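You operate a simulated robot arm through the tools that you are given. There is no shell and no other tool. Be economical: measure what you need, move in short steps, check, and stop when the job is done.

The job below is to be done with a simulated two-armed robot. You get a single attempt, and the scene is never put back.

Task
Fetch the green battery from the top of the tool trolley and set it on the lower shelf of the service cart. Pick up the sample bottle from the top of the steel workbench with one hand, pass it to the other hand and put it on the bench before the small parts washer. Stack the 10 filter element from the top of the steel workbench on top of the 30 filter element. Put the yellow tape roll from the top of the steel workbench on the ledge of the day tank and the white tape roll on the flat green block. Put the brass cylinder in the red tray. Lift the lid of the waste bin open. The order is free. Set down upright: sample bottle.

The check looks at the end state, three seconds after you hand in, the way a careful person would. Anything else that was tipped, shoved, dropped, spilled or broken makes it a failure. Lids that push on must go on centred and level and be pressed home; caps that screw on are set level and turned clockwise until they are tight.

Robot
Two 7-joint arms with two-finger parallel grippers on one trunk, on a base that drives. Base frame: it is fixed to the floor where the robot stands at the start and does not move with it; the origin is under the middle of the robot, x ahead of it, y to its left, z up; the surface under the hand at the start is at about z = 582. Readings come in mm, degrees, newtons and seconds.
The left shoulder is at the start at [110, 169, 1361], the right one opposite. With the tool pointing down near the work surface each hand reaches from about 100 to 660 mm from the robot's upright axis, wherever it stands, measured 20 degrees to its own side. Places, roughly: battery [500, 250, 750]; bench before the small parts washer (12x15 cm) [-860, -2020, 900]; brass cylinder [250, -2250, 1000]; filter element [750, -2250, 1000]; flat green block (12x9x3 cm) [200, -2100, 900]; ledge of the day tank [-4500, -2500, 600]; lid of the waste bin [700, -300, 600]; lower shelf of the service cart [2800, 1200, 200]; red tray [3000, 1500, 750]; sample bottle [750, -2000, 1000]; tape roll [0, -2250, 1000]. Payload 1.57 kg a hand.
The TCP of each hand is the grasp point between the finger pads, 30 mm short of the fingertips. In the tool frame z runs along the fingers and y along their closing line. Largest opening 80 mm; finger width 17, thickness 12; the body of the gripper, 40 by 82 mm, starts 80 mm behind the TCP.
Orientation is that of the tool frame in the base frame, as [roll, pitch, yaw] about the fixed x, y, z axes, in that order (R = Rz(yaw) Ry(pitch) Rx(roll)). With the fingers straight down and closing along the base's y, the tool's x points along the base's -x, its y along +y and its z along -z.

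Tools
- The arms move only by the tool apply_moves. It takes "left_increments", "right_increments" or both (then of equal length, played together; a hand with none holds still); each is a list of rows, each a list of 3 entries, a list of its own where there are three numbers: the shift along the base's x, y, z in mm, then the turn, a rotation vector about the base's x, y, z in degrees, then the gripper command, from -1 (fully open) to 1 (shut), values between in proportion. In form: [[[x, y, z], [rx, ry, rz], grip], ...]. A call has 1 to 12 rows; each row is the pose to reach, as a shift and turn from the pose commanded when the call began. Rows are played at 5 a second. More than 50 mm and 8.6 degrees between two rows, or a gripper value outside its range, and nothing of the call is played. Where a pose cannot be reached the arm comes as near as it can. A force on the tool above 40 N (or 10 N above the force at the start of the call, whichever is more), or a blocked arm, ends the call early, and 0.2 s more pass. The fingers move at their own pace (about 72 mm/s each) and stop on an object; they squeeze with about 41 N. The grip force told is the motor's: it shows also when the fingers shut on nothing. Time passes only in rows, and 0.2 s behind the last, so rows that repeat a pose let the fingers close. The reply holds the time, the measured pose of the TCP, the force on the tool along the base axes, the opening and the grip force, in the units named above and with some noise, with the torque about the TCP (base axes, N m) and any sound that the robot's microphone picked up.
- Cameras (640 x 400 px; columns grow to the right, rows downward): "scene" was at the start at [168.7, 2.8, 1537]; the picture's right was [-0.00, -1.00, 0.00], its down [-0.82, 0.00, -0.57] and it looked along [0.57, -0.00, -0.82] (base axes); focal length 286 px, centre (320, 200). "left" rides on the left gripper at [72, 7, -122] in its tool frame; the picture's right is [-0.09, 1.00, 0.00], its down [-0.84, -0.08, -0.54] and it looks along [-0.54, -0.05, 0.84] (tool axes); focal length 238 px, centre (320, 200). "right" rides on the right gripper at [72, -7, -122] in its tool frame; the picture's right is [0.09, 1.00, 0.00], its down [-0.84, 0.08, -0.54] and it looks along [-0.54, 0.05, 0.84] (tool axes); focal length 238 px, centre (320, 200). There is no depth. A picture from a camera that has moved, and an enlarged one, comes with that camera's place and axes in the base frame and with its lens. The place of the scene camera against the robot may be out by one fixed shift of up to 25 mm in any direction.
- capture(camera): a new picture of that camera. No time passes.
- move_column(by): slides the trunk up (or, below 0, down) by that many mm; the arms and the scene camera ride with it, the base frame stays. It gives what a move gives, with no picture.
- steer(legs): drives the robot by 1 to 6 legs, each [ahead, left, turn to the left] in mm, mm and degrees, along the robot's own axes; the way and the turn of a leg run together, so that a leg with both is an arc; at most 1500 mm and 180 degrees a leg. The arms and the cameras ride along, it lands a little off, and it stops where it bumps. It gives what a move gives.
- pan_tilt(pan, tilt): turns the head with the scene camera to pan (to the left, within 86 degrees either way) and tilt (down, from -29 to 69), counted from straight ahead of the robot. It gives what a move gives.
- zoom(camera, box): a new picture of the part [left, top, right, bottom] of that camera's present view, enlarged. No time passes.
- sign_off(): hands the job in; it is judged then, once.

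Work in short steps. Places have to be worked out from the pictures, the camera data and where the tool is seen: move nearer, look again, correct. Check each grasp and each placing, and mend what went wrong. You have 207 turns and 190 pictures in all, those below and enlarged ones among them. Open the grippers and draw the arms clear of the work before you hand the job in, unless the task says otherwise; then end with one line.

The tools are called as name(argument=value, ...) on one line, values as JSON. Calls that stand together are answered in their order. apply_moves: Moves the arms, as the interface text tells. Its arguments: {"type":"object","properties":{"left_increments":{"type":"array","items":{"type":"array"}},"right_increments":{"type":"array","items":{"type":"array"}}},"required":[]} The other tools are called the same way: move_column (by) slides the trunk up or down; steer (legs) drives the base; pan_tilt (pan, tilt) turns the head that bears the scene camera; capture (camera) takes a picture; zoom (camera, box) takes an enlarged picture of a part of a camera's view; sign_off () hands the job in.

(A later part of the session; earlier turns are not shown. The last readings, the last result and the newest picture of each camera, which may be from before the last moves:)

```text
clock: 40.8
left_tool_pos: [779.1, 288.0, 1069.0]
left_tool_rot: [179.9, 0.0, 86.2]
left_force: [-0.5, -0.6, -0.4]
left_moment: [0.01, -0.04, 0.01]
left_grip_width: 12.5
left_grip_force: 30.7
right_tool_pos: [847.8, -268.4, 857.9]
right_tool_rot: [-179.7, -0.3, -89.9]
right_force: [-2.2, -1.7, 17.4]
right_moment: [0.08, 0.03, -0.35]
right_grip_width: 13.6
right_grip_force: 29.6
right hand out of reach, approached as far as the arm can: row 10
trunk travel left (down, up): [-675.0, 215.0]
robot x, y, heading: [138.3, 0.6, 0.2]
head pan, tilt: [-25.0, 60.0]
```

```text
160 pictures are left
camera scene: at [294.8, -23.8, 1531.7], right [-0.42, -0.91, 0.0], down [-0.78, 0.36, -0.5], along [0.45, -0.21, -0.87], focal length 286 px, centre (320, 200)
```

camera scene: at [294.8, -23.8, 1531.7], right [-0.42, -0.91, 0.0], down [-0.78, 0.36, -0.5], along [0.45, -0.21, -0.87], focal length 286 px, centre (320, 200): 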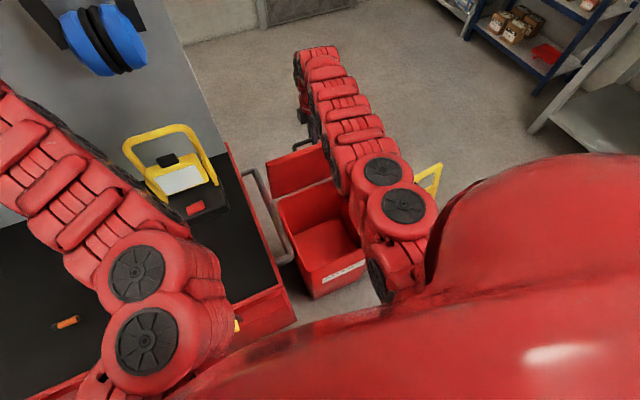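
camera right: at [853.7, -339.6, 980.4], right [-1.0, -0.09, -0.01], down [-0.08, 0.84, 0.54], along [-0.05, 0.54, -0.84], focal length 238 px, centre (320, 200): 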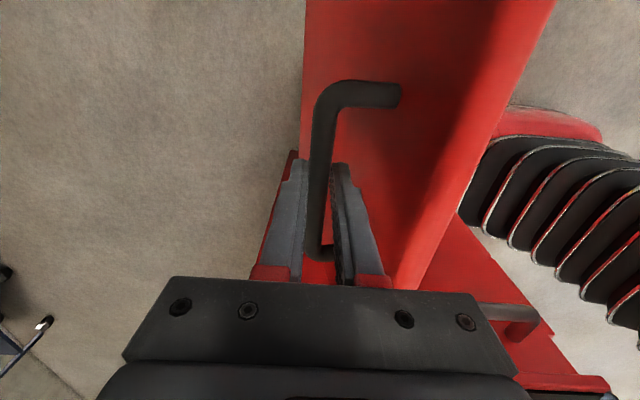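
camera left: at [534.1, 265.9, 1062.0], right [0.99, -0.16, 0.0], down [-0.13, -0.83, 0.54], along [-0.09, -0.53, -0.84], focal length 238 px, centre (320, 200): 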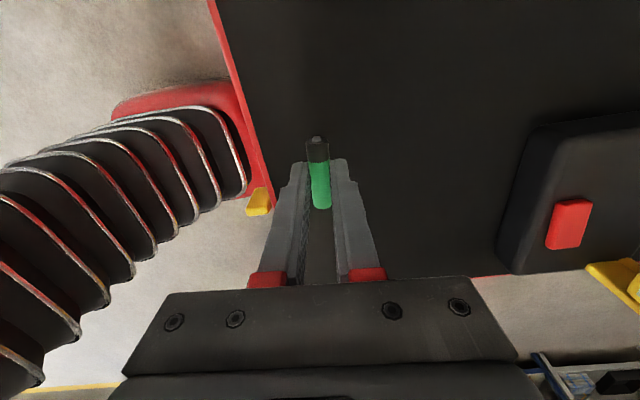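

The bin is open to about 81°. I'll nudge the base forward 60 mm while holding the handle to take the lid past vertical.

steer(legs=[[60, 0, 0]])

```text
clock: 41.5
left_tool_pos: [779.8, 289.3, 1071.1]
left_tool_rot: [-179.9, 0.0, 86.6]
left_force: [-1.0, -0.2, 0.8]
left_moment: [0.03, -0.01, 0.01]
left_grip_width: 13.1
left_grip_force: 29.7
right_tool_pos: [850.8, -267.1, 858.1]
right_tool_rot: [-179.9, -0.2, -89.9]
right_force: [-1.8, 0.6, 9.5]
right_moment: [0.13, 0.16, -0.32]
right_grip_width: 13.6
right_grip_force: 29.9
trunk travel left (down, up): [-675.0, 215.0]
robot x, y, heading: [148.8, -3.0, 0.4]
head pan, tilt: [-25.0, 60.0]
stopped in leg 1: the robot was blocked; the commanded pose is now the measured one
```

The drive was blocked. I'll push gently with the hand to see whether the lid itself is at its stop.

apply_moves(right_increments=[[[5, 0, -1], [0, 0, 0], 1], [[10, 0, -2], [0, 0, 0], 1], [[14, 0, -3], [0, 0, 0], 1]])

```text
clock: 42.4
left_tool_pos: [780.5, 287.0, 1071.7]
left_tool_rot: [-179.8, 0.0, 86.5]
left_force: [-0.4, 0.7, -0.4]
left_moment: [-0.01, 0.01, 0.0]
left_grip_width: 12.8
left_grip_force: 29.7
right_tool_pos: [850.6, -268.7, 858.4]
right_tool_rot: [-179.9, -0.2, -89.9]
right_force: [-1.1, 1.6, 12.3]
right_moment: [-0.03, 0.03, -0.36]
right_grip_width: 13.7
right_grip_force: 30.4
right hand out of reach, approached as far as the arm can: row 1, 2, 3
trunk travel left (down, up): [-675.0, 215.0]
robot x, y, heading: [150.3, 3.0, 0.2]
head pan, tilt: [-25.0, 60.0]
```

The arm is at its reach limit and the lid isn't at a stop. Tilting the tool forward about 15° around the bar gains reach, so I'll do that while moving along the arc.

apply_moves(right_increments=[[[0, 0, 0], [0, -4, 0], 1], [[6, 0, 0], [0, -8, 0], 1], [[14, 0, -1], [0, -11, 0], 1], [[22, 0, -2], [0, -14, 0], 1], [[30, 0, -3.5], [0, -17, 0], 1], [[38, 0, -5.5], [0, -19, 0], 1], [[46, 0, -7.5], [0, -21, 0], 1]])

capture(camera="right")

```text
clock: 44.0
left_tool_pos: [780.8, 289.7, 1070.6]
left_tool_rot: [-179.9, 0.1, 86.4]
left_force: [0.6, 0.8, 0.2]
left_moment: [0.0, 0.01, -0.01]
left_grip_width: 12.7
left_grip_force: 29.6
right_tool_pos: [896.1, -267.2, 851.6]
right_tool_rot: [-159.0, -0.2, -90.1]
right_force: [-7.4, 9.8, 13.9]
right_moment: [0.43, 2.28, -0.62]
right_grip_width: 13.6
right_grip_force: 30.1
trunk travel left (down, up): [-675.0, 215.0]
robot x, y, heading: [148.7, -1.2, -0.0]
head pan, tilt: [-25.0, 60.0]
```

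```text
159 pictures are left
camera right: at [858.3, -339.0, 968.2], right [-0.93, -0.09, -0.36], down [-0.27, 0.84, 0.48], along [0.25, 0.54, -0.8], focal length 238 px, centre (320, 200)
```

right: 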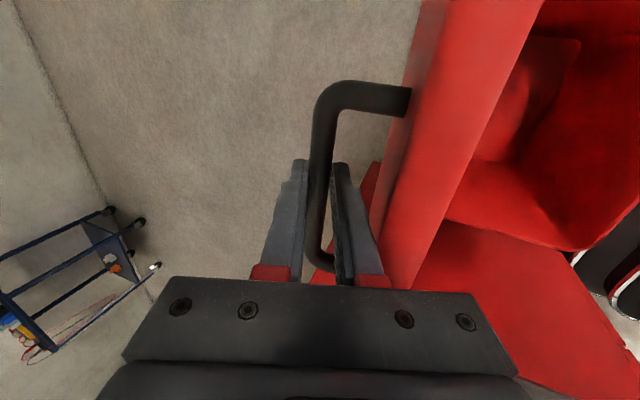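

The lid is now about vertical. I'll go another 25 mm to be past centre.

apply_moves(right_increments=[[[8, 0, -2], [0, -2, 0], 1], [[16, 0, -4], [0, -4, 0], 1], [[24, 0, -7], [0, -6, 0], 1], [[32, 0, -10], [0, -8, 0], 1]])

capture(camera="right")

```text
clock: 44.3
left_tool_pos: [781.2, 290.7, 1071.1]
left_tool_rot: [-179.8, 0.1, 86.5]
left_force: [1.0, 0.2, 0.2]
left_moment: [0.0, -0.02, -0.02]
left_grip_width: 12.9
left_grip_force: 29.7
right_tool_pos: [897.5, -266.2, 852.3]
right_tool_rot: [-158.9, -0.2, -90.1]
right_force: [-16.4, 1.9, 29.9]
right_moment: [0.28, 5.69, -0.63]
right_grip_width: 13.5
right_grip_force: 30.4
trunk travel left (down, up): [-675.0, 215.0]
robot x, y, heading: [149.7, 2.4, 0.0]
head pan, tilt: [-25.0, 60.0]
stopped in row 1 (right hand): the force on the tool passed its limit at 50 N (the readings are from after the stop); the commanded pose is now the measured one
```

```text
158 pictures are left
camera right: at [858.5, -339.0, 968.0], right [-0.93, -0.09, -0.36], down [-0.27, 0.84, 0.47], along [0.26, 0.54, -0.8], focal length 238 px, centre (320, 200)
```

right: 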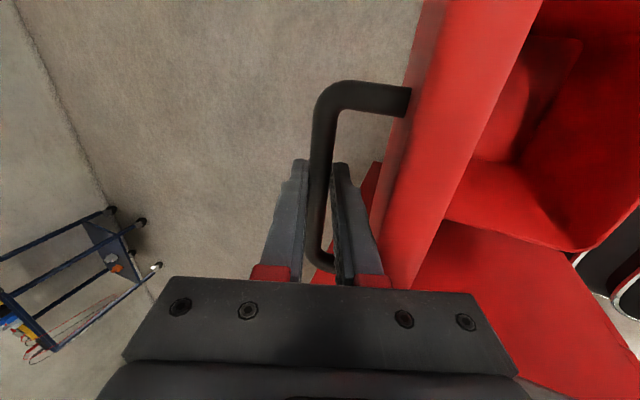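

The moment suggests the tilted finger is levering on the lid. I'll reduce the tilt a little while pushing on along the arc.

apply_moves(right_increments=[[[0, 0, 1], [0, 3, 0], 1], [[0, 0, 1], [0, 6, 0], 1], [[5, 0, 0], [0, 6, 0], 1], [[10, 0, -1], [0, 6, 0], 1], [[15, 0, -2], [0, 6, 0], 1], [[20, 0, -4], [0, 6, 0], 1]])

```text
clock: 45.7
left_tool_pos: [781.8, 289.1, 1069.5]
left_tool_rot: [-179.8, 0.0, 86.5]
left_force: [1.0, 0.4, -0.6]
left_moment: [-0.03, -0.03, 0.02]
left_grip_width: 13.0
left_grip_force: 29.9
right_tool_pos: [912.7, -268.2, 848.2]
right_tool_rot: [-164.7, -0.2, -90.0]
right_force: [3.1, 0.7, 11.4]
right_moment: [0.43, -0.13, -0.23]
right_grip_width: 13.8
right_grip_force: 30.2
right hand out of reach, approached as far as the arm can: row 6
trunk travel left (down, up): [-675.0, 215.0]
robot x, y, heading: [148.1, 2.6, 0.2]
head pan, tilt: [-25.0, 60.0]
```

The lid is past vertical at about 96° and is now pulling gently forward. I'll open the fingers and withdraw along the tool axis.

apply_moves(right_increments=[[[0, 0, 0], [0, 0, 0], 0.45], [[0, 0, 0], [0, 0, 0], 0.45], [[0, 0, 0], [0, 0, 0], 0.45], [[-3, 0, 12], [0, 0, 0], 0.45], [[-7, 0, 28], [0, 0, 0], 0.45]])

capture(camera="right")

```text
clock: 46.9
left_tool_pos: [781.7, 289.3, 1069.8]
left_tool_rot: [-179.8, 0.0, 86.4]
left_force: [0.3, 0.1, -0.2]
left_moment: [-0.01, 0.02, -0.02]
left_grip_width: 13.0
left_grip_force: 30.0
right_tool_pos: [906.0, -267.0, 876.7]
right_tool_rot: [-164.9, -0.1, -90.1]
right_force: [0.1, -1.0, 0.6]
right_moment: [0.0, 0.03, 0.01]
right_grip_width: 22.0
right_grip_force: 0.1
trunk travel left (down, up): [-675.0, 215.0]
robot x, y, heading: [145.8, 3.0, 0.1]
head pan, tilt: [-25.0, 60.0]
```

```text
157 pictures are left
camera right: at [879.8, -339.1, 996.5], right [-0.96, -0.09, -0.26], down [-0.22, 0.84, 0.5], along [0.17, 0.54, -0.83], focal length 238 px, centre (320, 200)
```

right: 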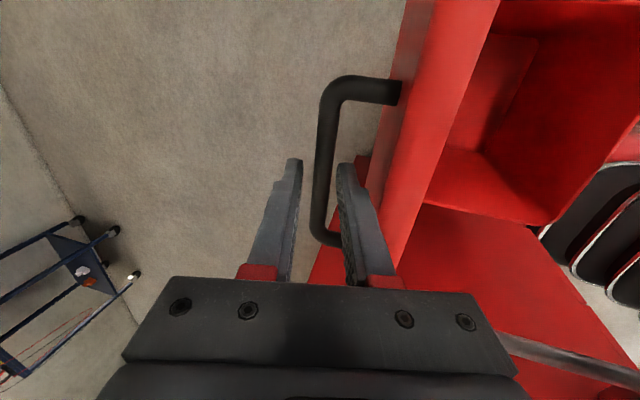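

The lid stays where it is. I'll withdraw further up.

apply_moves(right_increments=[[[-5, 0, 20], [0, 0, 0], 0.45], [[-11, 0, 42], [0, 0, 0], 0.45], [[-20, 0, 80], [0, 0, 0], 0.45], [[-32, 0, 120], [0, 4, 0], 0.45], [[-50, 0, 160], [0, 8, 0], -1], [[-80, 0, 190], [0, 14, 0], -1]])

capture(camera="right")

capture(camera="scene")

```text
clock: 48.3
left_tool_pos: [783.3, 291.0, 1069.2]
left_tool_rot: [-179.8, 0.0, 86.7]
left_force: [0.2, 0.7, -0.3]
left_moment: [-0.04, 0.0, -0.03]
left_grip_width: 12.8
left_grip_force: 29.6
right_tool_pos: [824.4, -267.5, 1063.5]
right_tool_rot: [-179.0, -0.2, -89.8]
right_force: [0.2, 0.5, 0.3]
right_moment: [0.0, 0.02, 0.02]
right_grip_width: 80.0
right_grip_force: 0.0
trunk travel left (down, up): [-675.0, 215.0]
robot x, y, heading: [150.3, 1.7, -0.1]
head pan, tilt: [-25.0, 60.0]
```

```text
156 pictures are left
camera right: at [828.9, -338.9, 1186.1], right [-1.0, -0.09, -0.02], down [-0.09, 0.84, 0.54], along [-0.04, 0.54, -0.84], focal length 238 px, centre (320, 200)
```

right: 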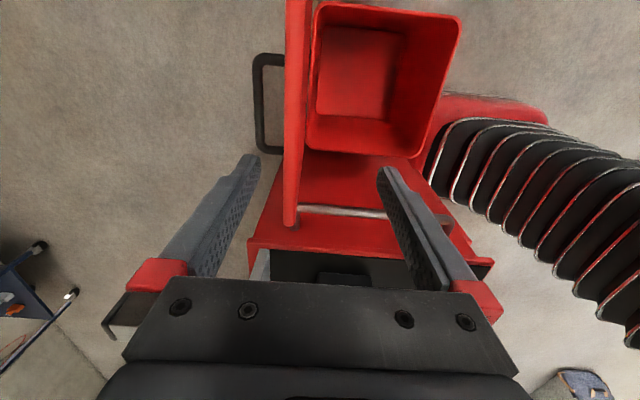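

```text
155 pictures are left
camera scene: at [299.9, -25.7, 1532.0], right [-0.42, -0.91, 0.0], down [-0.78, 0.36, -0.5], along [0.46, -0.21, -0.86], focal length 286 px, centre (320, 200)
```

scene: 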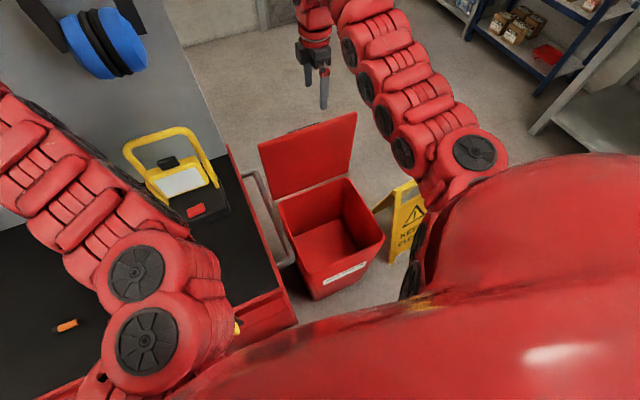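

The lid is fully open and stable. I'll back away and survey the room to plan the drive to the service cart.

steer(legs=[[-450, 0, 0], [0, 0, -45]])

pan_tilt(pan=-10, tilt=22)

capture(camera="scene")

pan_tilt(pan=-80, tilt=22)

capture(camera="scene")

```text
clock: 53.0
left_tool_pos: [355.1, -248.8, 1066.6]
left_tool_rot: [-179.5, 0.0, 41.4]
left_force: [0.7, -0.2, 0.4]
left_moment: [-0.01, 0.01, 0.0]
left_grip_width: 12.5
left_grip_force: 29.6
right_tool_pos: [-10.9, -672.0, 1061.7]
right_tool_rot: [-179.0, -0.1, -135.0]
right_force: [-0.5, 0.4, -1.0]
right_moment: [-0.04, 0.01, -0.01]
right_grip_width: 79.8
right_grip_force: 0.0
trunk travel left (down, up): [-675.0, 215.0]
robot x, y, heading: [-301.5, 3.3, -45.2]
head pan, tilt: [-25.0, 60.0]
```

```text
clock: 54.1
left_tool_pos: [354.9, -249.1, 1066.6]
left_tool_rot: [-179.5, 0.1, 41.4]
left_force: [1.1, 0.5, -0.4]
left_moment: [0.03, 0.02, -0.01]
left_grip_width: 12.7
left_grip_force: 29.3
right_tool_pos: [-9.9, -671.8, 1061.1]
right_tool_rot: [-179.0, -0.1, -135.1]
right_force: [0.4, 0.9, -0.2]
right_moment: [0.02, 0.0, 0.0]
right_grip_width: 80.3
right_grip_force: 0.1
trunk travel left (down, up): [-675.0, 215.0]
robot x, y, heading: [-301.2, 0.7, -45.0]
head pan, tilt: [-10.0, 22.0]
```

```text
154 pictures are left
camera scene: at [-175.1, -130.6, 1586.2], right [-0.82, -0.57, 0.0], down [-0.21, 0.31, -0.93], along [0.53, -0.76, -0.38], focal length 286 px, centre (320, 200)
```

scene: 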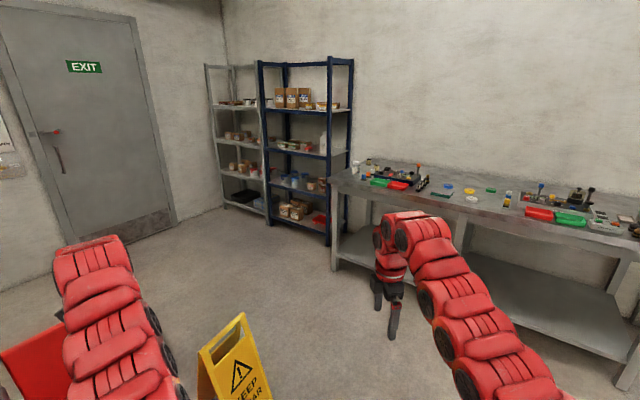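

```text
clock: 55.5
left_tool_pos: [354.6, -249.8, 1067.1]
left_tool_rot: [-179.5, 0.0, 41.5]
left_force: [-0.5, 0.1, 0.4]
left_moment: [-0.03, 0.01, 0.0]
left_grip_width: 12.7
left_grip_force: 29.2
right_tool_pos: [-11.2, -672.8, 1061.0]
right_tool_rot: [-179.1, -0.2, -135.1]
right_force: [-0.1, -0.9, -0.3]
right_moment: [0.0, 0.0, 0.02]
right_grip_width: 80.0
right_grip_force: 0.0
trunk travel left (down, up): [-675.0, 215.0]
robot x, y, heading: [-299.3, 1.7, -45.2]
head pan, tilt: [-80.0, 22.0]
```

```text
153 pictures are left
camera scene: at [-281.4, -130.4, 1586.3], right [-0.82, 0.57, 0.0], down [0.21, 0.31, -0.93], along [-0.53, -0.76, -0.37], focal length 286 px, centre (320, 200)
```

scene: 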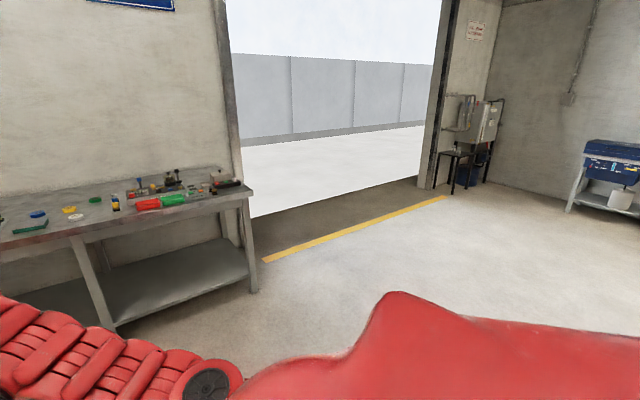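

The bin is done. The workbench front runs along y≈−1850. I'll do the bench work with the right hand before going to the cart, keeping the battery in the left, then take the brass cylinder and battery there together. I'll raise the trunk and drive to the bench.

move_column(by=215)

steer(legs=[[0, 0, -45], [1150, 0, 0], [0, 650, 0]])

pan_tilt(pan=0, tilt=45)

capture(camera="scene")

```text
clock: 57.8
left_tool_pos: [354.3, -248.9, 1281.4]
left_tool_rot: [-179.5, -0.1, 41.4]
left_force: [0.2, 0.7, -0.2]
left_moment: [0.0, -0.01, -0.01]
left_grip_width: 12.8
left_grip_force: 29.7
right_tool_pos: [-9.5, -672.0, 1276.9]
right_tool_rot: [-179.1, -0.1, -135.1]
right_force: [0.3, 0.5, 0.2]
right_moment: [0.02, 0.01, 0.01]
right_grip_width: 79.8
right_grip_force: 0.1
trunk travel left (down, up): [-890.0, 0.0]
robot x, y, heading: [-299.7, -1.6, -45.3]
head pan, tilt: [-80.0, 22.0]
```

```text
clock: 69.0
left_tool_pos: [664.8, -1784.0, 1281.6]
left_tool_rot: [-179.6, 0.1, -2.6]
left_force: [0.4, -1.0, -0.4]
left_moment: [0.0, 0.0, 0.03]
left_grip_width: 12.6
left_grip_force: 29.8
right_tool_pos: [108.7, -1832.5, 1275.8]
right_tool_rot: [-179.0, -0.1, -179.1]
right_force: [0.1, -0.3, 0.4]
right_moment: [0.01, -0.03, -0.01]
right_grip_width: 80.0
right_grip_force: 0.1
trunk travel left (down, up): [-890.0, 0.0]
robot x, y, heading: [369.4, -1147.9, -89.4]
head pan, tilt: [-80.0, 22.0]
```

```text
clock: 70.5
left_tool_pos: [665.5, -1783.3, 1281.3]
left_tool_rot: [-179.5, 0.0, -2.6]
left_force: [0.5, 1.6, 0.8]
left_moment: [0.03, 0.0, 0.02]
left_grip_width: 12.7
left_grip_force: 29.7
right_tool_pos: [109.0, -1831.9, 1274.6]
right_tool_rot: [-179.0, -0.1, -179.1]
right_force: [-0.1, -0.6, -1.1]
right_moment: [-0.02, -0.01, 0.02]
right_grip_width: 79.6
right_grip_force: 0.1
trunk travel left (down, up): [-890.0, 0.0]
robot x, y, heading: [371.6, -1147.6, -89.0]
head pan, tilt: [0.0, 45.0]
```

```text
152 pictures are left
camera scene: at [386.6, -1306.3, 1765.9], right [-1.0, -0.01, 0.0], down [-0.01, 0.71, -0.71], along [0.01, -0.71, -0.71], focal length 286 px, centre (320, 200)
```

scene: 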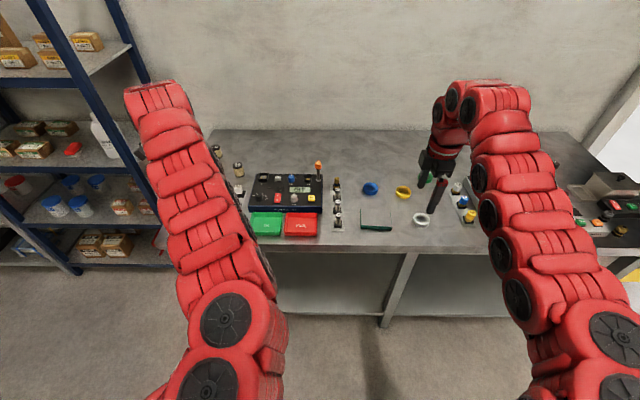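

The bench is in view. I'll zoom for detail.

zoom(camera="scene", box=[200, 120, 360, 240])

zoom(camera="scene", box=[320, 130, 480, 250])

zoom(camera="scene", box=[500, 120, 640, 240])

```text
3.33 times, centred on (280, 180) of scene
camera zoom: at [386.6, -1306.3, 1765.9], right [-1.0, -0.01, 0.0], down [-0.01, 0.71, -0.71], along [0.01, -0.71, -0.71], focal length 954 px, centre (453, 267)
```

zoom: 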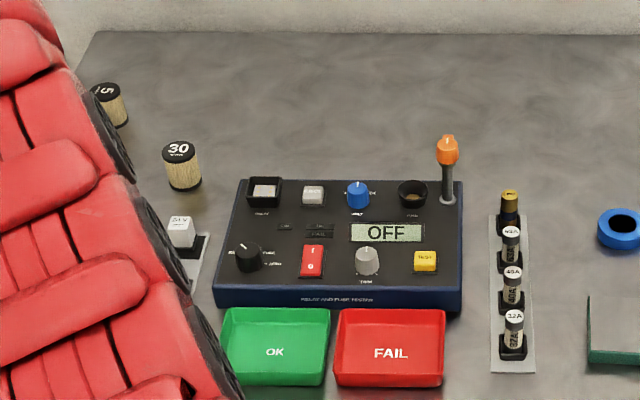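

```text
3.33 times, centred on (400, 190) of scene
camera zoom: at [386.6, -1306.3, 1765.9], right [-1.0, -0.01, 0.0], down [-0.01, 0.71, -0.71], along [0.01, -0.71, -0.71], focal length 954 px, centre (53, 233)
```

zoom: 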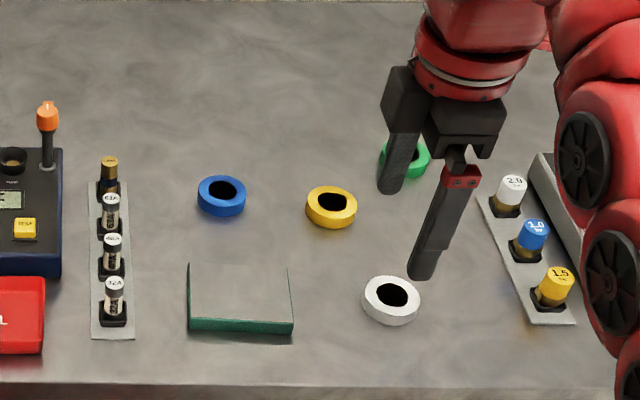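

```text
3.33 times, centred on (570, 180) of scene
camera zoom: at [386.6, -1306.3, 1765.9], right [-1.0, -0.01, 0.0], down [-0.01, 0.71, -0.71], along [0.01, -0.71, -0.71], focal length 954 px, centre (-513, 267)
```

zoom: 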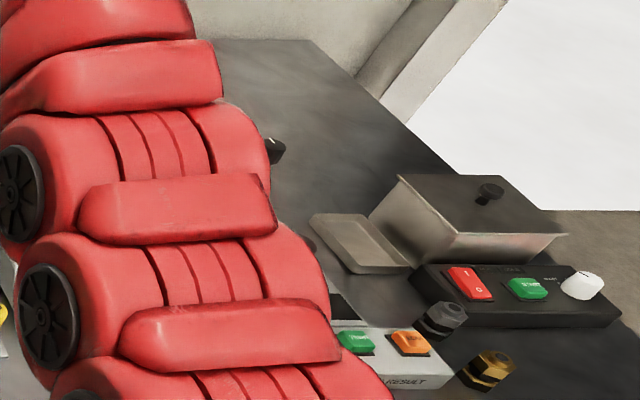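

Trays, filters, tapes, the green block and fuse strips are visible. I'll look with both hand cameras.

capture(camera="right")

capture(camera="left")

```text
148 pictures are left
camera right: at [37.7, -1838.8, 1398.8], right [-0.11, 0.99, -0.02], down [0.84, 0.1, 0.54], along [0.54, 0.04, -0.84], focal length 238 px, centre (320, 200)
```

right: 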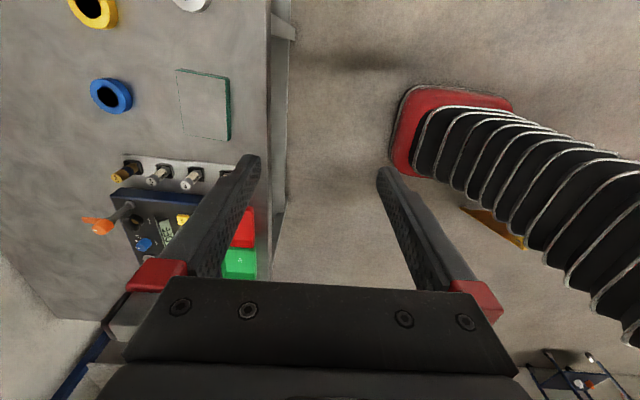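

```text
147 pictures are left
camera left: at [737.7, -1793.8, 1403.2], right [-0.14, -0.99, -0.01], down [-0.83, 0.11, 0.54], along [-0.54, 0.08, -0.84], focal length 238 px, centre (320, 200)
```

left: 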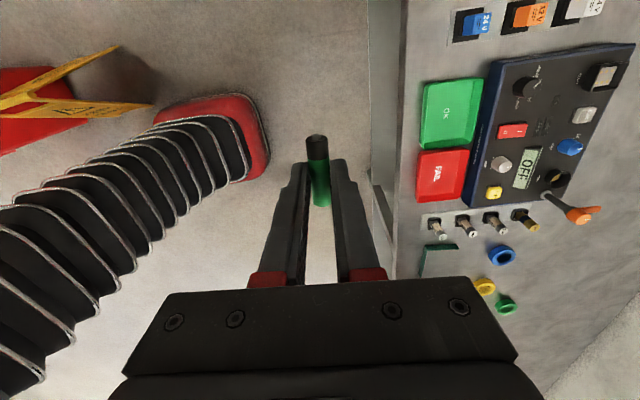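

The bench surface works out at z≈870. I'll zoom on the fuse strip and block area with the scene camera to identify the brass cylinder.

zoom(camera="scene", box=[300, 150, 364, 240])

zoom(camera="right", box=[60, 130, 220, 230])

```text
4.44 times, centred on (332, 195) of scene
camera zoom: at [386.6, -1306.3, 1765.9], right [-1.0, -0.01, 0.0], down [-0.01, 0.71, -0.71], along [0.01, -0.71, -0.71], focal length 1272 px, centre (267, 222)
```

zoom: 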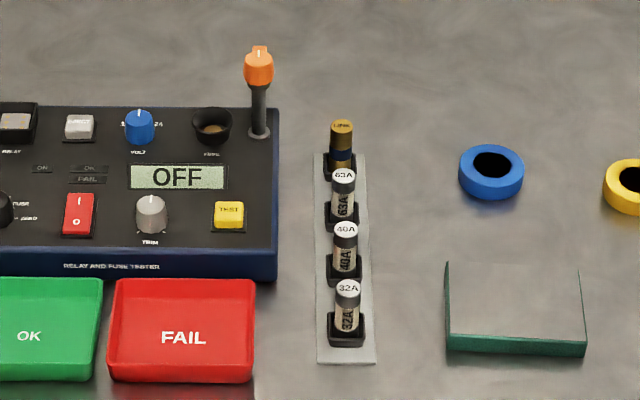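

```text
4.00 times, centred on (140, 180) of right
camera zoom: at [37.7, -1838.8, 1398.8], right [-0.11, 0.99, -0.02], down [0.84, 0.1, 0.54], along [0.54, 0.04, -0.84], focal length 953 px, centre (1040, 280)
```

zoom: 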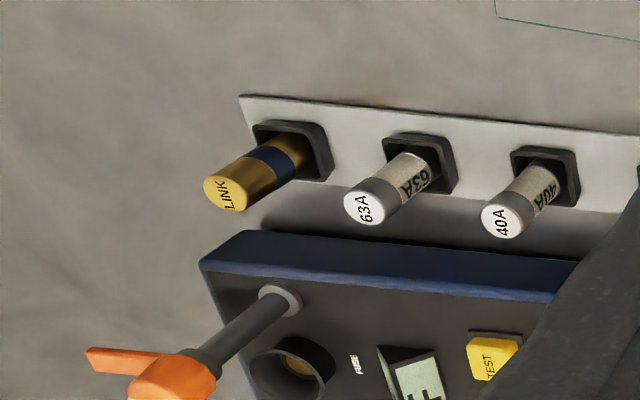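

The brass cylinder is the blue-banded "LINK" piece in the rack, with its top at about (327, −2259, 948). The bench front edge is at y≈−1956. First I'll go to the filters and drive left along the bench and closer.

steer(legs=[[0, 530, -0.8], [400, 0, 0]])

pan_tilt(pan=-3, tilt=52)

capture(camera="scene")

capture(camera="right")

```text
clock: 75.7
left_tool_pos: [1168.0, -2184.9, 1282.4]
left_tool_rot: [-179.6, 0.0, -4.4]
left_force: [-0.2, -0.3, 0.7]
left_moment: [-0.01, -0.05, -0.01]
left_grip_width: 12.7
left_grip_force: 30.5
right_tool_pos: [611.2, -2217.6, 1276.8]
right_tool_rot: [-179.0, -0.1, 179.1]
right_force: [0.2, -0.1, -0.4]
right_moment: [0.04, -0.04, -0.02]
right_grip_width: 80.0
right_grip_force: 0.0
trunk travel left (down, up): [-890.0, 0.0]
robot x, y, heading: [887.9, -1545.7, -90.7]
head pan, tilt: [0.0, 45.0]
```

```text
clock: 76.4
left_tool_pos: [1167.1, -2186.1, 1282.1]
left_tool_rot: [-179.5, 0.0, -4.4]
left_force: [0.5, 0.0, -0.1]
left_moment: [-0.01, -0.02, -0.01]
left_grip_width: 12.6
left_grip_force: 29.7
right_tool_pos: [610.7, -2219.7, 1276.4]
right_tool_rot: [-179.1, -0.1, 179.1]
right_force: [-0.3, -0.2, 0.9]
right_moment: [0.0, -0.04, -0.02]
right_grip_width: 80.2
right_grip_force: 0.0
trunk travel left (down, up): [-890.0, 0.0]
robot x, y, heading: [888.7, -1542.7, -90.8]
head pan, tilt: [-3.0, 52.0]
```

```text
144 pictures are left
camera scene: at [898.8, -1695.1, 1756.3], right [-1.0, 0.07, 0.0], down [0.05, 0.79, -0.62], along [-0.04, -0.61, -0.79], focal length 286 px, centre (320, 200)
```

scene: 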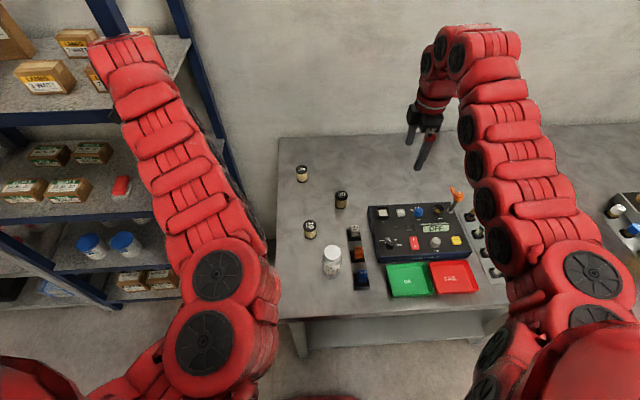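

```text
143 pictures are left
camera right: at [537.9, -2223.7, 1398.6], right [-0.08, 1.0, -0.02], down [0.84, 0.07, 0.54], along [0.54, 0.03, -0.84], focal length 238 px, centre (320, 200)
```

right: 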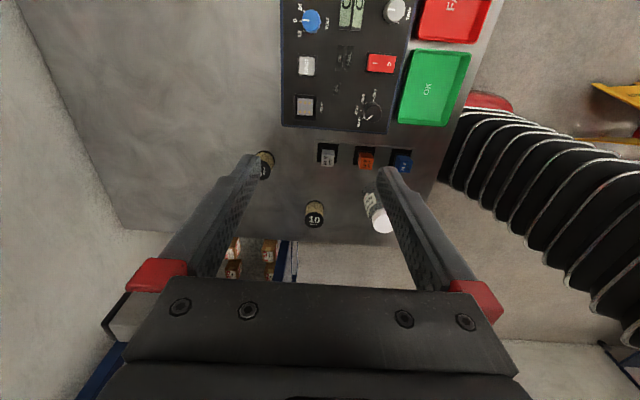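

Three filters and a white bottle are visible. I'll zoom to read the filter numbers.

zoom(camera="scene", box=[270, 150, 390, 300])

zoom(camera="right", box=[230, 130, 410, 250])

```text
2.67 times, centred on (330, 225) of scene
camera zoom: at [898.8, -1695.1, 1756.3], right [-1.0, 0.07, 0.0], down [0.05, 0.79, -0.62], along [-0.04, -0.61, -0.79], focal length 763 px, centre (293, 133)
```

zoom: 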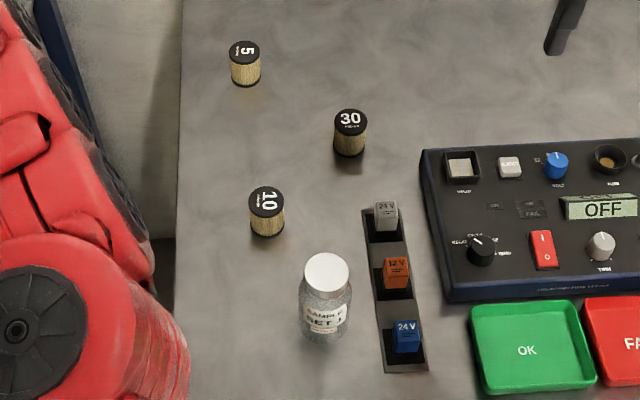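

```text
3.33 times, centred on (320, 190) of right
camera zoom: at [537.9, -2223.7, 1398.6], right [-0.08, 1.0, -0.02], down [0.84, 0.07, 0.54], along [0.54, 0.03, -0.84], focal length 794 px, centre (320, 233)
```

zoom: 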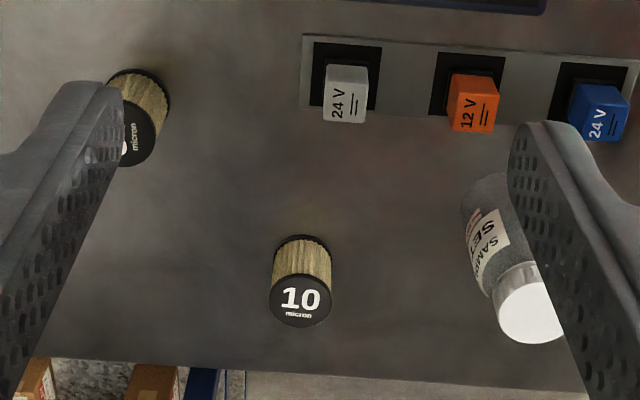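

Identified: filter 10's top is at (898, −2219, 938), filter 30's at (777, −2341, 938), and the bottle is at (834, −2082) with its top at 1002. The left hand would come too near the rack here, so I'll fetch the brass cylinder first, deliver it with the battery, and return with free hands.

steer(legs=[[0, -350, 0.8], [30, 0, 0]])

move_column(by=-180)

capture(camera="right")

```text
clock: 79.1
left_tool_pos: [826.0, -2202.0, 1284.6]
left_tool_rot: [-179.9, -0.1, -3.6]
left_force: [0.2, -0.3, -0.2]
left_moment: [-0.05, -0.01, -0.02]
left_grip_width: 12.7
left_grip_force: 30.1
right_tool_pos: [269.2, -2242.5, 1280.2]
right_tool_rot: [-178.7, -0.2, 179.8]
right_force: [-0.6, 0.6, 1.0]
right_moment: [-0.1, 0.03, 0.02]
right_grip_width: 80.0
right_grip_force: 0.0
trunk travel left (down, up): [-890.0, 0.0]
robot x, y, heading: [535.2, -1570.1, -90.2]
head pan, tilt: [-3.0, 52.0]
```

```text
clock: 81.1
left_tool_pos: [825.1, -2209.7, 1101.4]
left_tool_rot: [-179.5, 0.0, -3.6]
left_force: [0.0, 0.5, 1.1]
left_moment: [-0.01, 0.01, -0.01]
left_grip_width: 12.6
left_grip_force: 29.3
right_tool_pos: [268.1, -2250.5, 1096.0]
right_tool_rot: [-179.0, 0.0, 179.9]
right_force: [0.3, -0.3, 0.1]
right_moment: [0.0, 0.02, -0.01]
right_grip_width: 79.9
right_grip_force: 0.0
trunk travel left (down, up): [-710.0, 180.0]
robot x, y, heading: [536.2, -1568.8, -90.0]
head pan, tilt: [-3.0, 52.0]
```

```text
140 pictures are left
camera right: at [196.3, -2255.1, 1218.8], right [-0.09, 1.0, -0.02], down [0.84, 0.09, 0.54], along [0.54, 0.04, -0.84], focal length 238 px, centre (320, 200)
```

right: 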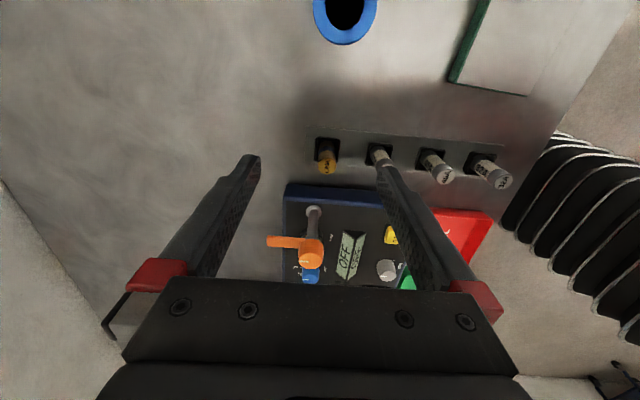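

The LINK top now reads at about (322, −2240). I'll move over it with the fingers partly open, level the tool and look again.

apply_moves(right_increments=[[[20, 4, -20], [0.5, 0, 0], -0.1], [[40, 8, -50], [1, 0, 0], -0.1], [[54, 10, -90], [1, 0, 0], -0.1], [[54, 10, -110], [1, 0, 0], -0.1], [[54, 10, -110], [1, 0, 0], -0.1]])

capture(camera="right")

```text
clock: 82.3
left_tool_pos: [825.9, -2208.6, 1102.2]
left_tool_rot: [-179.6, 0.0, -3.5]
left_force: [-1.4, -0.2, 0.2]
left_moment: [0.0, 0.01, -0.01]
left_grip_width: 12.6
left_grip_force: 30.0
right_tool_pos: [324.3, -2239.7, 986.9]
right_tool_rot: [-180.0, -0.1, 179.9]
right_force: [-1.3, 0.7, -1.1]
right_moment: [-0.02, 0.0, -0.02]
right_grip_width: 44.1
right_grip_force: 0.0
trunk travel left (down, up): [-710.0, 180.0]
robot x, y, heading: [535.7, -1568.3, -90.1]
head pan, tilt: [-3.0, 52.0]
```

```text
139 pictures are left
camera right: at [251.9, -2247.3, 1109.2], right [-0.09, 1.0, 0.0], down [0.84, 0.08, 0.54], along [0.54, 0.05, -0.84], focal length 238 px, centre (320, 200)
```

right: 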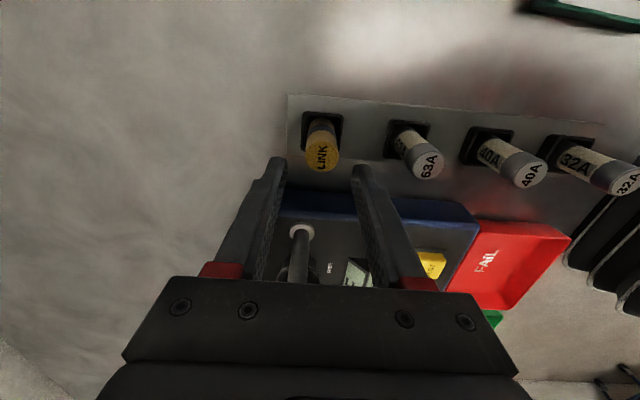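

The LINK is at about (318, −2240). I'll descend so the fingers take its upper part and close.

apply_moves(right_increments=[[[-6, 0, -20], [0, 0, 0], -0.1], [[-6, 0, -40], [0, 0, 0], -0.1], [[-6, 0, -48], [0, 0, 0], 0.3], [[-6, 0, -48], [0, 0, 0], 1], [[-6, 0, -48], [0, 0, 0], 1], [[-6, 0, -48], [0, 0, 0], 1]])

capture(camera="right")

```text
clock: 83.7
left_tool_pos: [826.5, -2206.7, 1102.9]
left_tool_rot: [-179.6, 0.1, -3.6]
left_force: [-0.6, 0.8, -0.4]
left_moment: [0.02, 0.04, -0.04]
left_grip_width: 12.4
left_grip_force: 30.1
right_tool_pos: [318.7, -2240.3, 941.7]
right_tool_rot: [-179.6, -0.2, 179.9]
right_force: [-2.3, -8.3, 34.6]
right_moment: [-0.1, -0.19, 0.39]
right_grip_width: 32.6
right_grip_force: 41.0
trunk travel left (down, up): [-710.0, 180.0]
robot x, y, heading: [535.7, -1567.7, -90.0]
head pan, tilt: [-3.0, 52.0]
```

```text
138 pictures are left
camera right: at [246.2, -2246.2, 1064.9], right [-0.09, 1.0, -0.01], down [0.84, 0.08, 0.54], along [0.54, 0.04, -0.84], focal length 238 px, centre (320, 200)
```

right: 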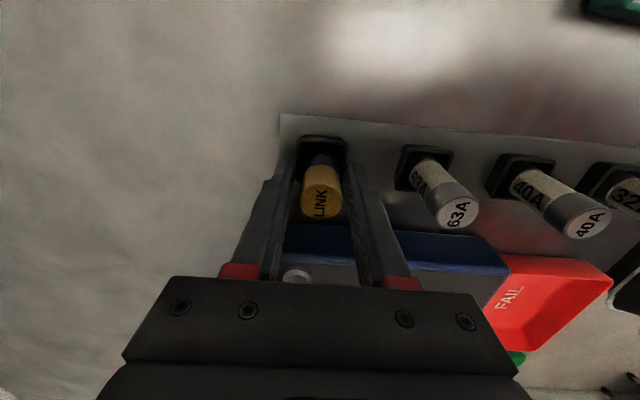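

The tips are squeezing the socket instead, at 32.6 mm. I'll open, raise 10 mm and close again on the cylinder.

apply_moves(right_increments=[[[0, 0, 0], [0, 0, 0], -0.1], [[0, 0, 5], [0, 0, 0], -0.1], [[0, 0, 11], [0, 0, 0], -0.1], [[0, 0, 11], [0, 0, 0], 0.4], [[0, 0, 11], [0, 0, 0], 1], [[0, 0, 11], [0, 0, 0], 1], [[0, 0, 11], [0, 0, 0], 1]])

capture(camera="right")

```text
clock: 85.3
left_tool_pos: [825.1, -2210.1, 1100.6]
left_tool_rot: [-179.5, 0.0, -3.5]
left_force: [-0.3, 0.3, -0.2]
left_moment: [-0.04, 0.04, -0.01]
left_grip_width: 12.6
left_grip_force: 29.2
right_tool_pos: [317.3, -2240.7, 948.4]
right_tool_rot: [-180.0, 0.0, 179.9]
right_force: [-0.1, 0.3, 0.5]
right_moment: [0.03, -0.02, 0.02]
right_grip_width: 21.2
right_grip_force: 34.0
trunk travel left (down, up): [-710.0, 180.0]
robot x, y, heading: [537.3, -1571.6, -89.8]
head pan, tilt: [-3.0, 52.0]
```

```text
137 pictures are left
camera right: at [244.9, -2247.9, 1071.7], right [-0.09, 1.0, 0.0], down [0.84, 0.08, 0.54], along [0.54, 0.05, -0.84], focal length 238 px, centre (320, 200)
```

right: 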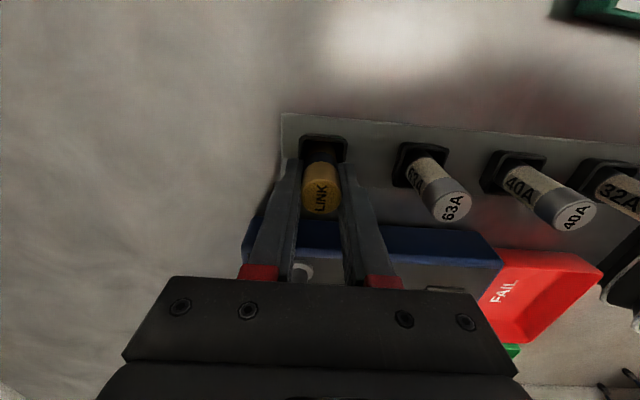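

The cylinder is gripped at 21.2 mm. I'll lift it straight out of the socket.

apply_moves(right_increments=[[[0, 0, 10], [0, 0, 0], 1], [[0, 0, 25], [0, 0, 0], 1], [[0, 0, 50], [0, 0, 0], 1], [[0, 0, 80], [0, 0, 0], 1], [[0, 0, 120], [0, 0, 0], 1], [[0, 0, 150], [0, 0, 0], 1]])

capture(camera="right")

```text
clock: 86.7
left_tool_pos: [824.4, -2209.1, 1103.0]
left_tool_rot: [-179.6, -0.1, -3.5]
left_force: [-0.1, 0.8, 0.3]
left_moment: [0.02, -0.01, 0.02]
left_grip_width: 12.6
left_grip_force: 29.6
right_tool_pos: [317.7, -2240.0, 1100.1]
right_tool_rot: [179.8, -0.1, 179.9]
right_force: [0.0, 0.7, -1.8]
right_moment: [-0.01, -0.03, 0.01]
right_grip_width: 21.1
right_grip_force: 33.9
trunk travel left (down, up): [-710.0, 180.0]
robot x, y, heading: [536.1, -1570.7, -89.9]
head pan, tilt: [-3.0, 52.0]
```

```text
136 pictures are left
camera right: at [245.0, -2247.1, 1222.3], right [-0.09, 1.0, 0.0], down [0.84, 0.07, 0.54], along [0.54, 0.05, -0.84], focal length 238 px, centre (320, 200)
```

right: 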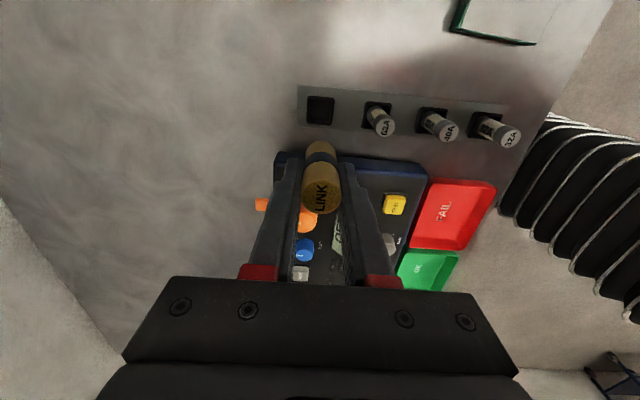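

The brass cylinder is out. Now I'll back away, turn to face +x and drive down the aisle to look for the service cart.

steer(legs=[[-330, 0, 0], [0, 0, 90], [1300, 0, 0]])

pan_tilt(pan=60, tilt=22)

capture(camera="scene")

```text
clock: 98.9
left_tool_pos: [2468.3, -897.5, 1102.1]
left_tool_rot: [-179.6, 0.0, 87.9]
left_force: [0.0, -0.5, -0.4]
left_moment: [-0.01, 0.02, -0.01]
left_grip_width: 12.5
left_grip_force: 30.2
right_tool_pos: [2512.4, -1404.1, 1098.9]
right_tool_rot: [-179.9, 0.0, -88.6]
right_force: [0.3, -0.4, -3.1]
right_moment: [0.01, 0.0, -0.01]
right_grip_width: 21.2
right_grip_force: 34.7
trunk travel left (down, up): [-710.0, 180.0]
robot x, y, heading: [1836.3, -1201.3, 1.5]
head pan, tilt: [-3.0, 52.0]
```

```text
clock: 100.2
left_tool_pos: [2468.3, -898.4, 1101.6]
left_tool_rot: [-179.5, 0.0, 88.0]
left_force: [-0.8, 0.0, 0.0]
left_moment: [0.0, -0.01, -0.01]
left_grip_width: 12.7
left_grip_force: 30.0
right_tool_pos: [2512.7, -1404.9, 1098.5]
right_tool_rot: [179.9, -0.1, -88.6]
right_force: [0.2, -0.4, -2.6]
right_moment: [-0.04, 0.01, 0.03]
right_grip_width: 20.9
right_grip_force: 34.7
trunk travel left (down, up): [-710.0, 180.0]
robot x, y, heading: [1835.5, -1201.5, 1.7]
head pan, tilt: [60.0, 22.0]
```

```text
135 pictures are left
camera scene: at [1977.5, -1115.6, 1621.2], right [0.88, -0.48, 0.0], down [-0.18, -0.33, -0.93], along [0.44, 0.81, -0.38], focal length 286 px, centre (320, 200)
```

scene: 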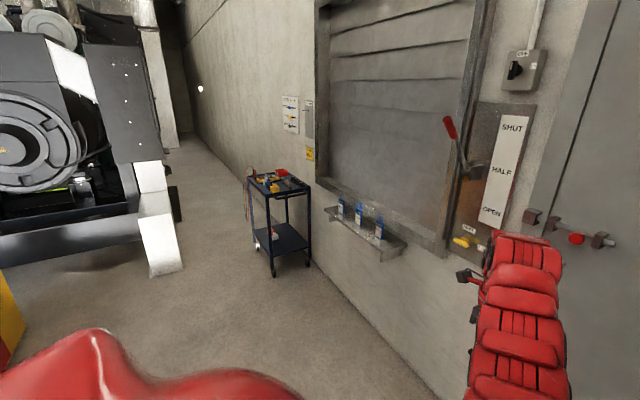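

The cart stands near (2860, 1200) by the wall, with the red tray on its far top end. I'll turn left and drive toward it.

steer(legs=[[0, 0, 88.5], [1500, 0, 0], [0, -250, 0]])

pan_tilt(pan=-35, tilt=30)

capture(camera="scene")

```text
clock: 112.8
left_tool_pos: [1855.6, 949.4, 1102.1]
left_tool_rot: [-179.6, 0.0, 175.1]
left_force: [0.4, -0.6, -1.0]
left_moment: [0.03, -0.02, -0.01]
left_grip_width: 12.8
left_grip_force: 29.9
right_tool_pos: [2364.2, 968.3, 1099.4]
right_tool_rot: [180.0, -0.2, -1.5]
right_force: [-0.7, 0.9, -0.9]
right_moment: [-0.01, -0.02, -0.02]
right_grip_width: 21.0
right_grip_force: 34.2
trunk travel left (down, up): [-710.0, 180.0]
robot x, y, heading: [2124.1, 304.2, 88.6]
head pan, tilt: [60.0, 22.0]
```

```text
clock: 114.5
left_tool_pos: [1855.0, 949.3, 1101.3]
left_tool_rot: [-179.5, 0.1, 175.0]
left_force: [0.0, -0.3, -0.2]
left_moment: [-0.01, 0.0, -0.02]
left_grip_width: 12.7
left_grip_force: 29.6
right_tool_pos: [2363.7, 967.8, 1099.7]
right_tool_rot: [180.0, -0.1, -1.5]
right_force: [-0.4, 0.0, -1.3]
right_moment: [0.01, -0.02, 0.01]
right_grip_width: 21.0
right_grip_force: 34.7
trunk travel left (down, up): [-710.0, 180.0]
robot x, y, heading: [2129.3, 300.9, 88.6]
head pan, tilt: [-35.0, 30.0]
```

```text
134 pictures are left
camera scene: at [2200.1, 458.7, 1608.4], right [0.8, -0.59, 0.0], down [-0.3, -0.4, -0.87], along [0.51, 0.7, -0.5], focal length 286 px, centre (320, 200)
```

scene: 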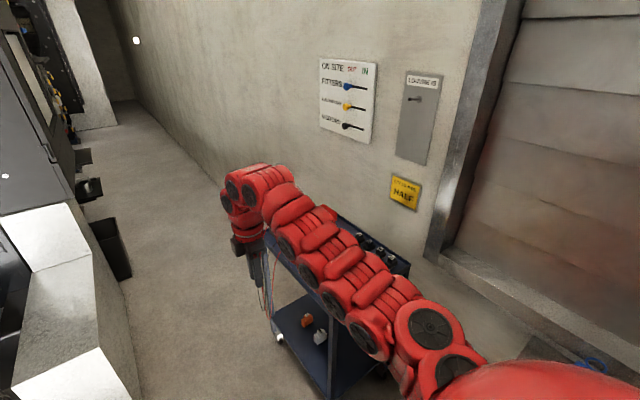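

The cart spans about x 2600–2900, y 930–1390. I'll raise the trunk for safety, turn to face it (+x) and strafe along to its front.

move_column(by=120)

steer(legs=[[0, 0, -88.6], [0, 850, 0]])

pan_tilt(pan=0, tilt=50)

capture(camera="scene")

capture(camera="right")

```text
clock: 116.0
left_tool_pos: [1855.1, 949.7, 1221.3]
left_tool_rot: [-179.5, 0.1, 175.0]
left_force: [-0.3, -0.2, -0.9]
left_moment: [0.0, -0.05, -0.02]
left_grip_width: 12.7
left_grip_force: 30.0
right_tool_pos: [2364.5, 969.4, 1220.0]
right_tool_rot: [179.8, 0.0, -1.5]
right_force: [-0.9, -0.3, -2.5]
right_moment: [-0.02, 0.0, 0.0]
right_grip_width: 21.0
right_grip_force: 34.9
trunk travel left (down, up): [-830.0, 60.0]
robot x, y, heading: [2132.6, 301.9, 88.6]
head pan, tilt: [-35.0, 30.0]
```

```text
clock: 124.3
left_tool_pos: [2733.6, 1463.5, 1222.0]
left_tool_rot: [-179.5, 0.0, 88.5]
left_force: [0.6, 0.8, -0.4]
left_moment: [-0.02, 0.01, 0.02]
left_grip_width: 12.6
left_grip_force: 29.4
right_tool_pos: [2783.0, 957.7, 1218.6]
right_tool_rot: [179.9, 0.0, -88.2]
right_force: [-0.9, 0.3, -1.3]
right_moment: [0.0, 0.0, -0.03]
right_grip_width: 20.9
right_grip_force: 34.3
trunk travel left (down, up): [-830.0, 60.0]
robot x, y, heading: [2101.2, 1154.9, 2.1]
head pan, tilt: [-35.0, 30.0]
```

```text
clock: 125.3
left_tool_pos: [2732.1, 1463.0, 1223.4]
left_tool_rot: [-179.6, 0.1, 88.5]
left_force: [-0.4, 0.6, 0.0]
left_moment: [0.01, 0.02, 0.02]
left_grip_width: 12.7
left_grip_force: 29.9
right_tool_pos: [2784.0, 956.6, 1218.4]
right_tool_rot: [179.9, -0.1, -88.0]
right_force: [0.1, 1.0, -2.0]
right_moment: [-0.01, 0.01, 0.01]
right_grip_width: 21.2
right_grip_force: 34.2
trunk travel left (down, up): [-830.0, 60.0]
robot x, y, heading: [2106.7, 1152.0, 2.1]
head pan, tilt: [0.0, 50.0]
```

```text
133 pictures are left
camera scene: at [2278.7, 1161.3, 1699.0], right [0.04, -1.0, 0.0], down [-0.77, -0.03, -0.64], along [0.64, 0.02, -0.77], focal length 286 px, centre (320, 200)
```

scene: 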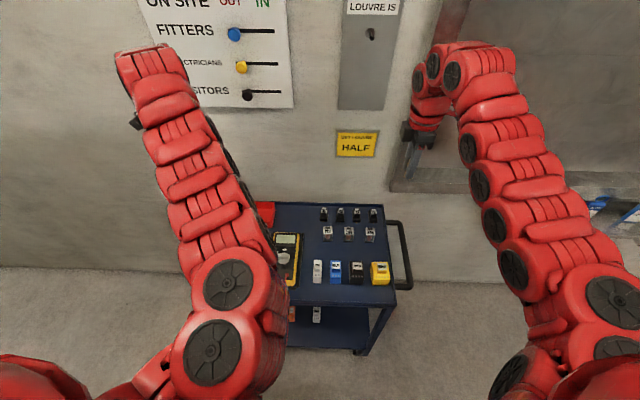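

```text
132 pictures are left
camera right: at [2792.0, 886.0, 1341.5], right [-0.99, -0.13, 0.0], down [-0.11, 0.83, 0.54], along [-0.07, 0.54, -0.84], focal length 238 px, centre (320, 200)
```

right: 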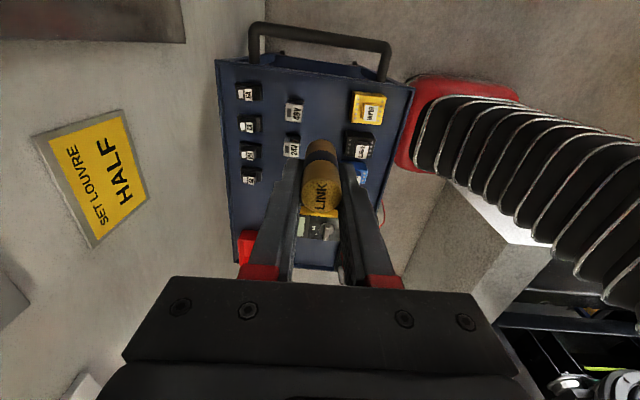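

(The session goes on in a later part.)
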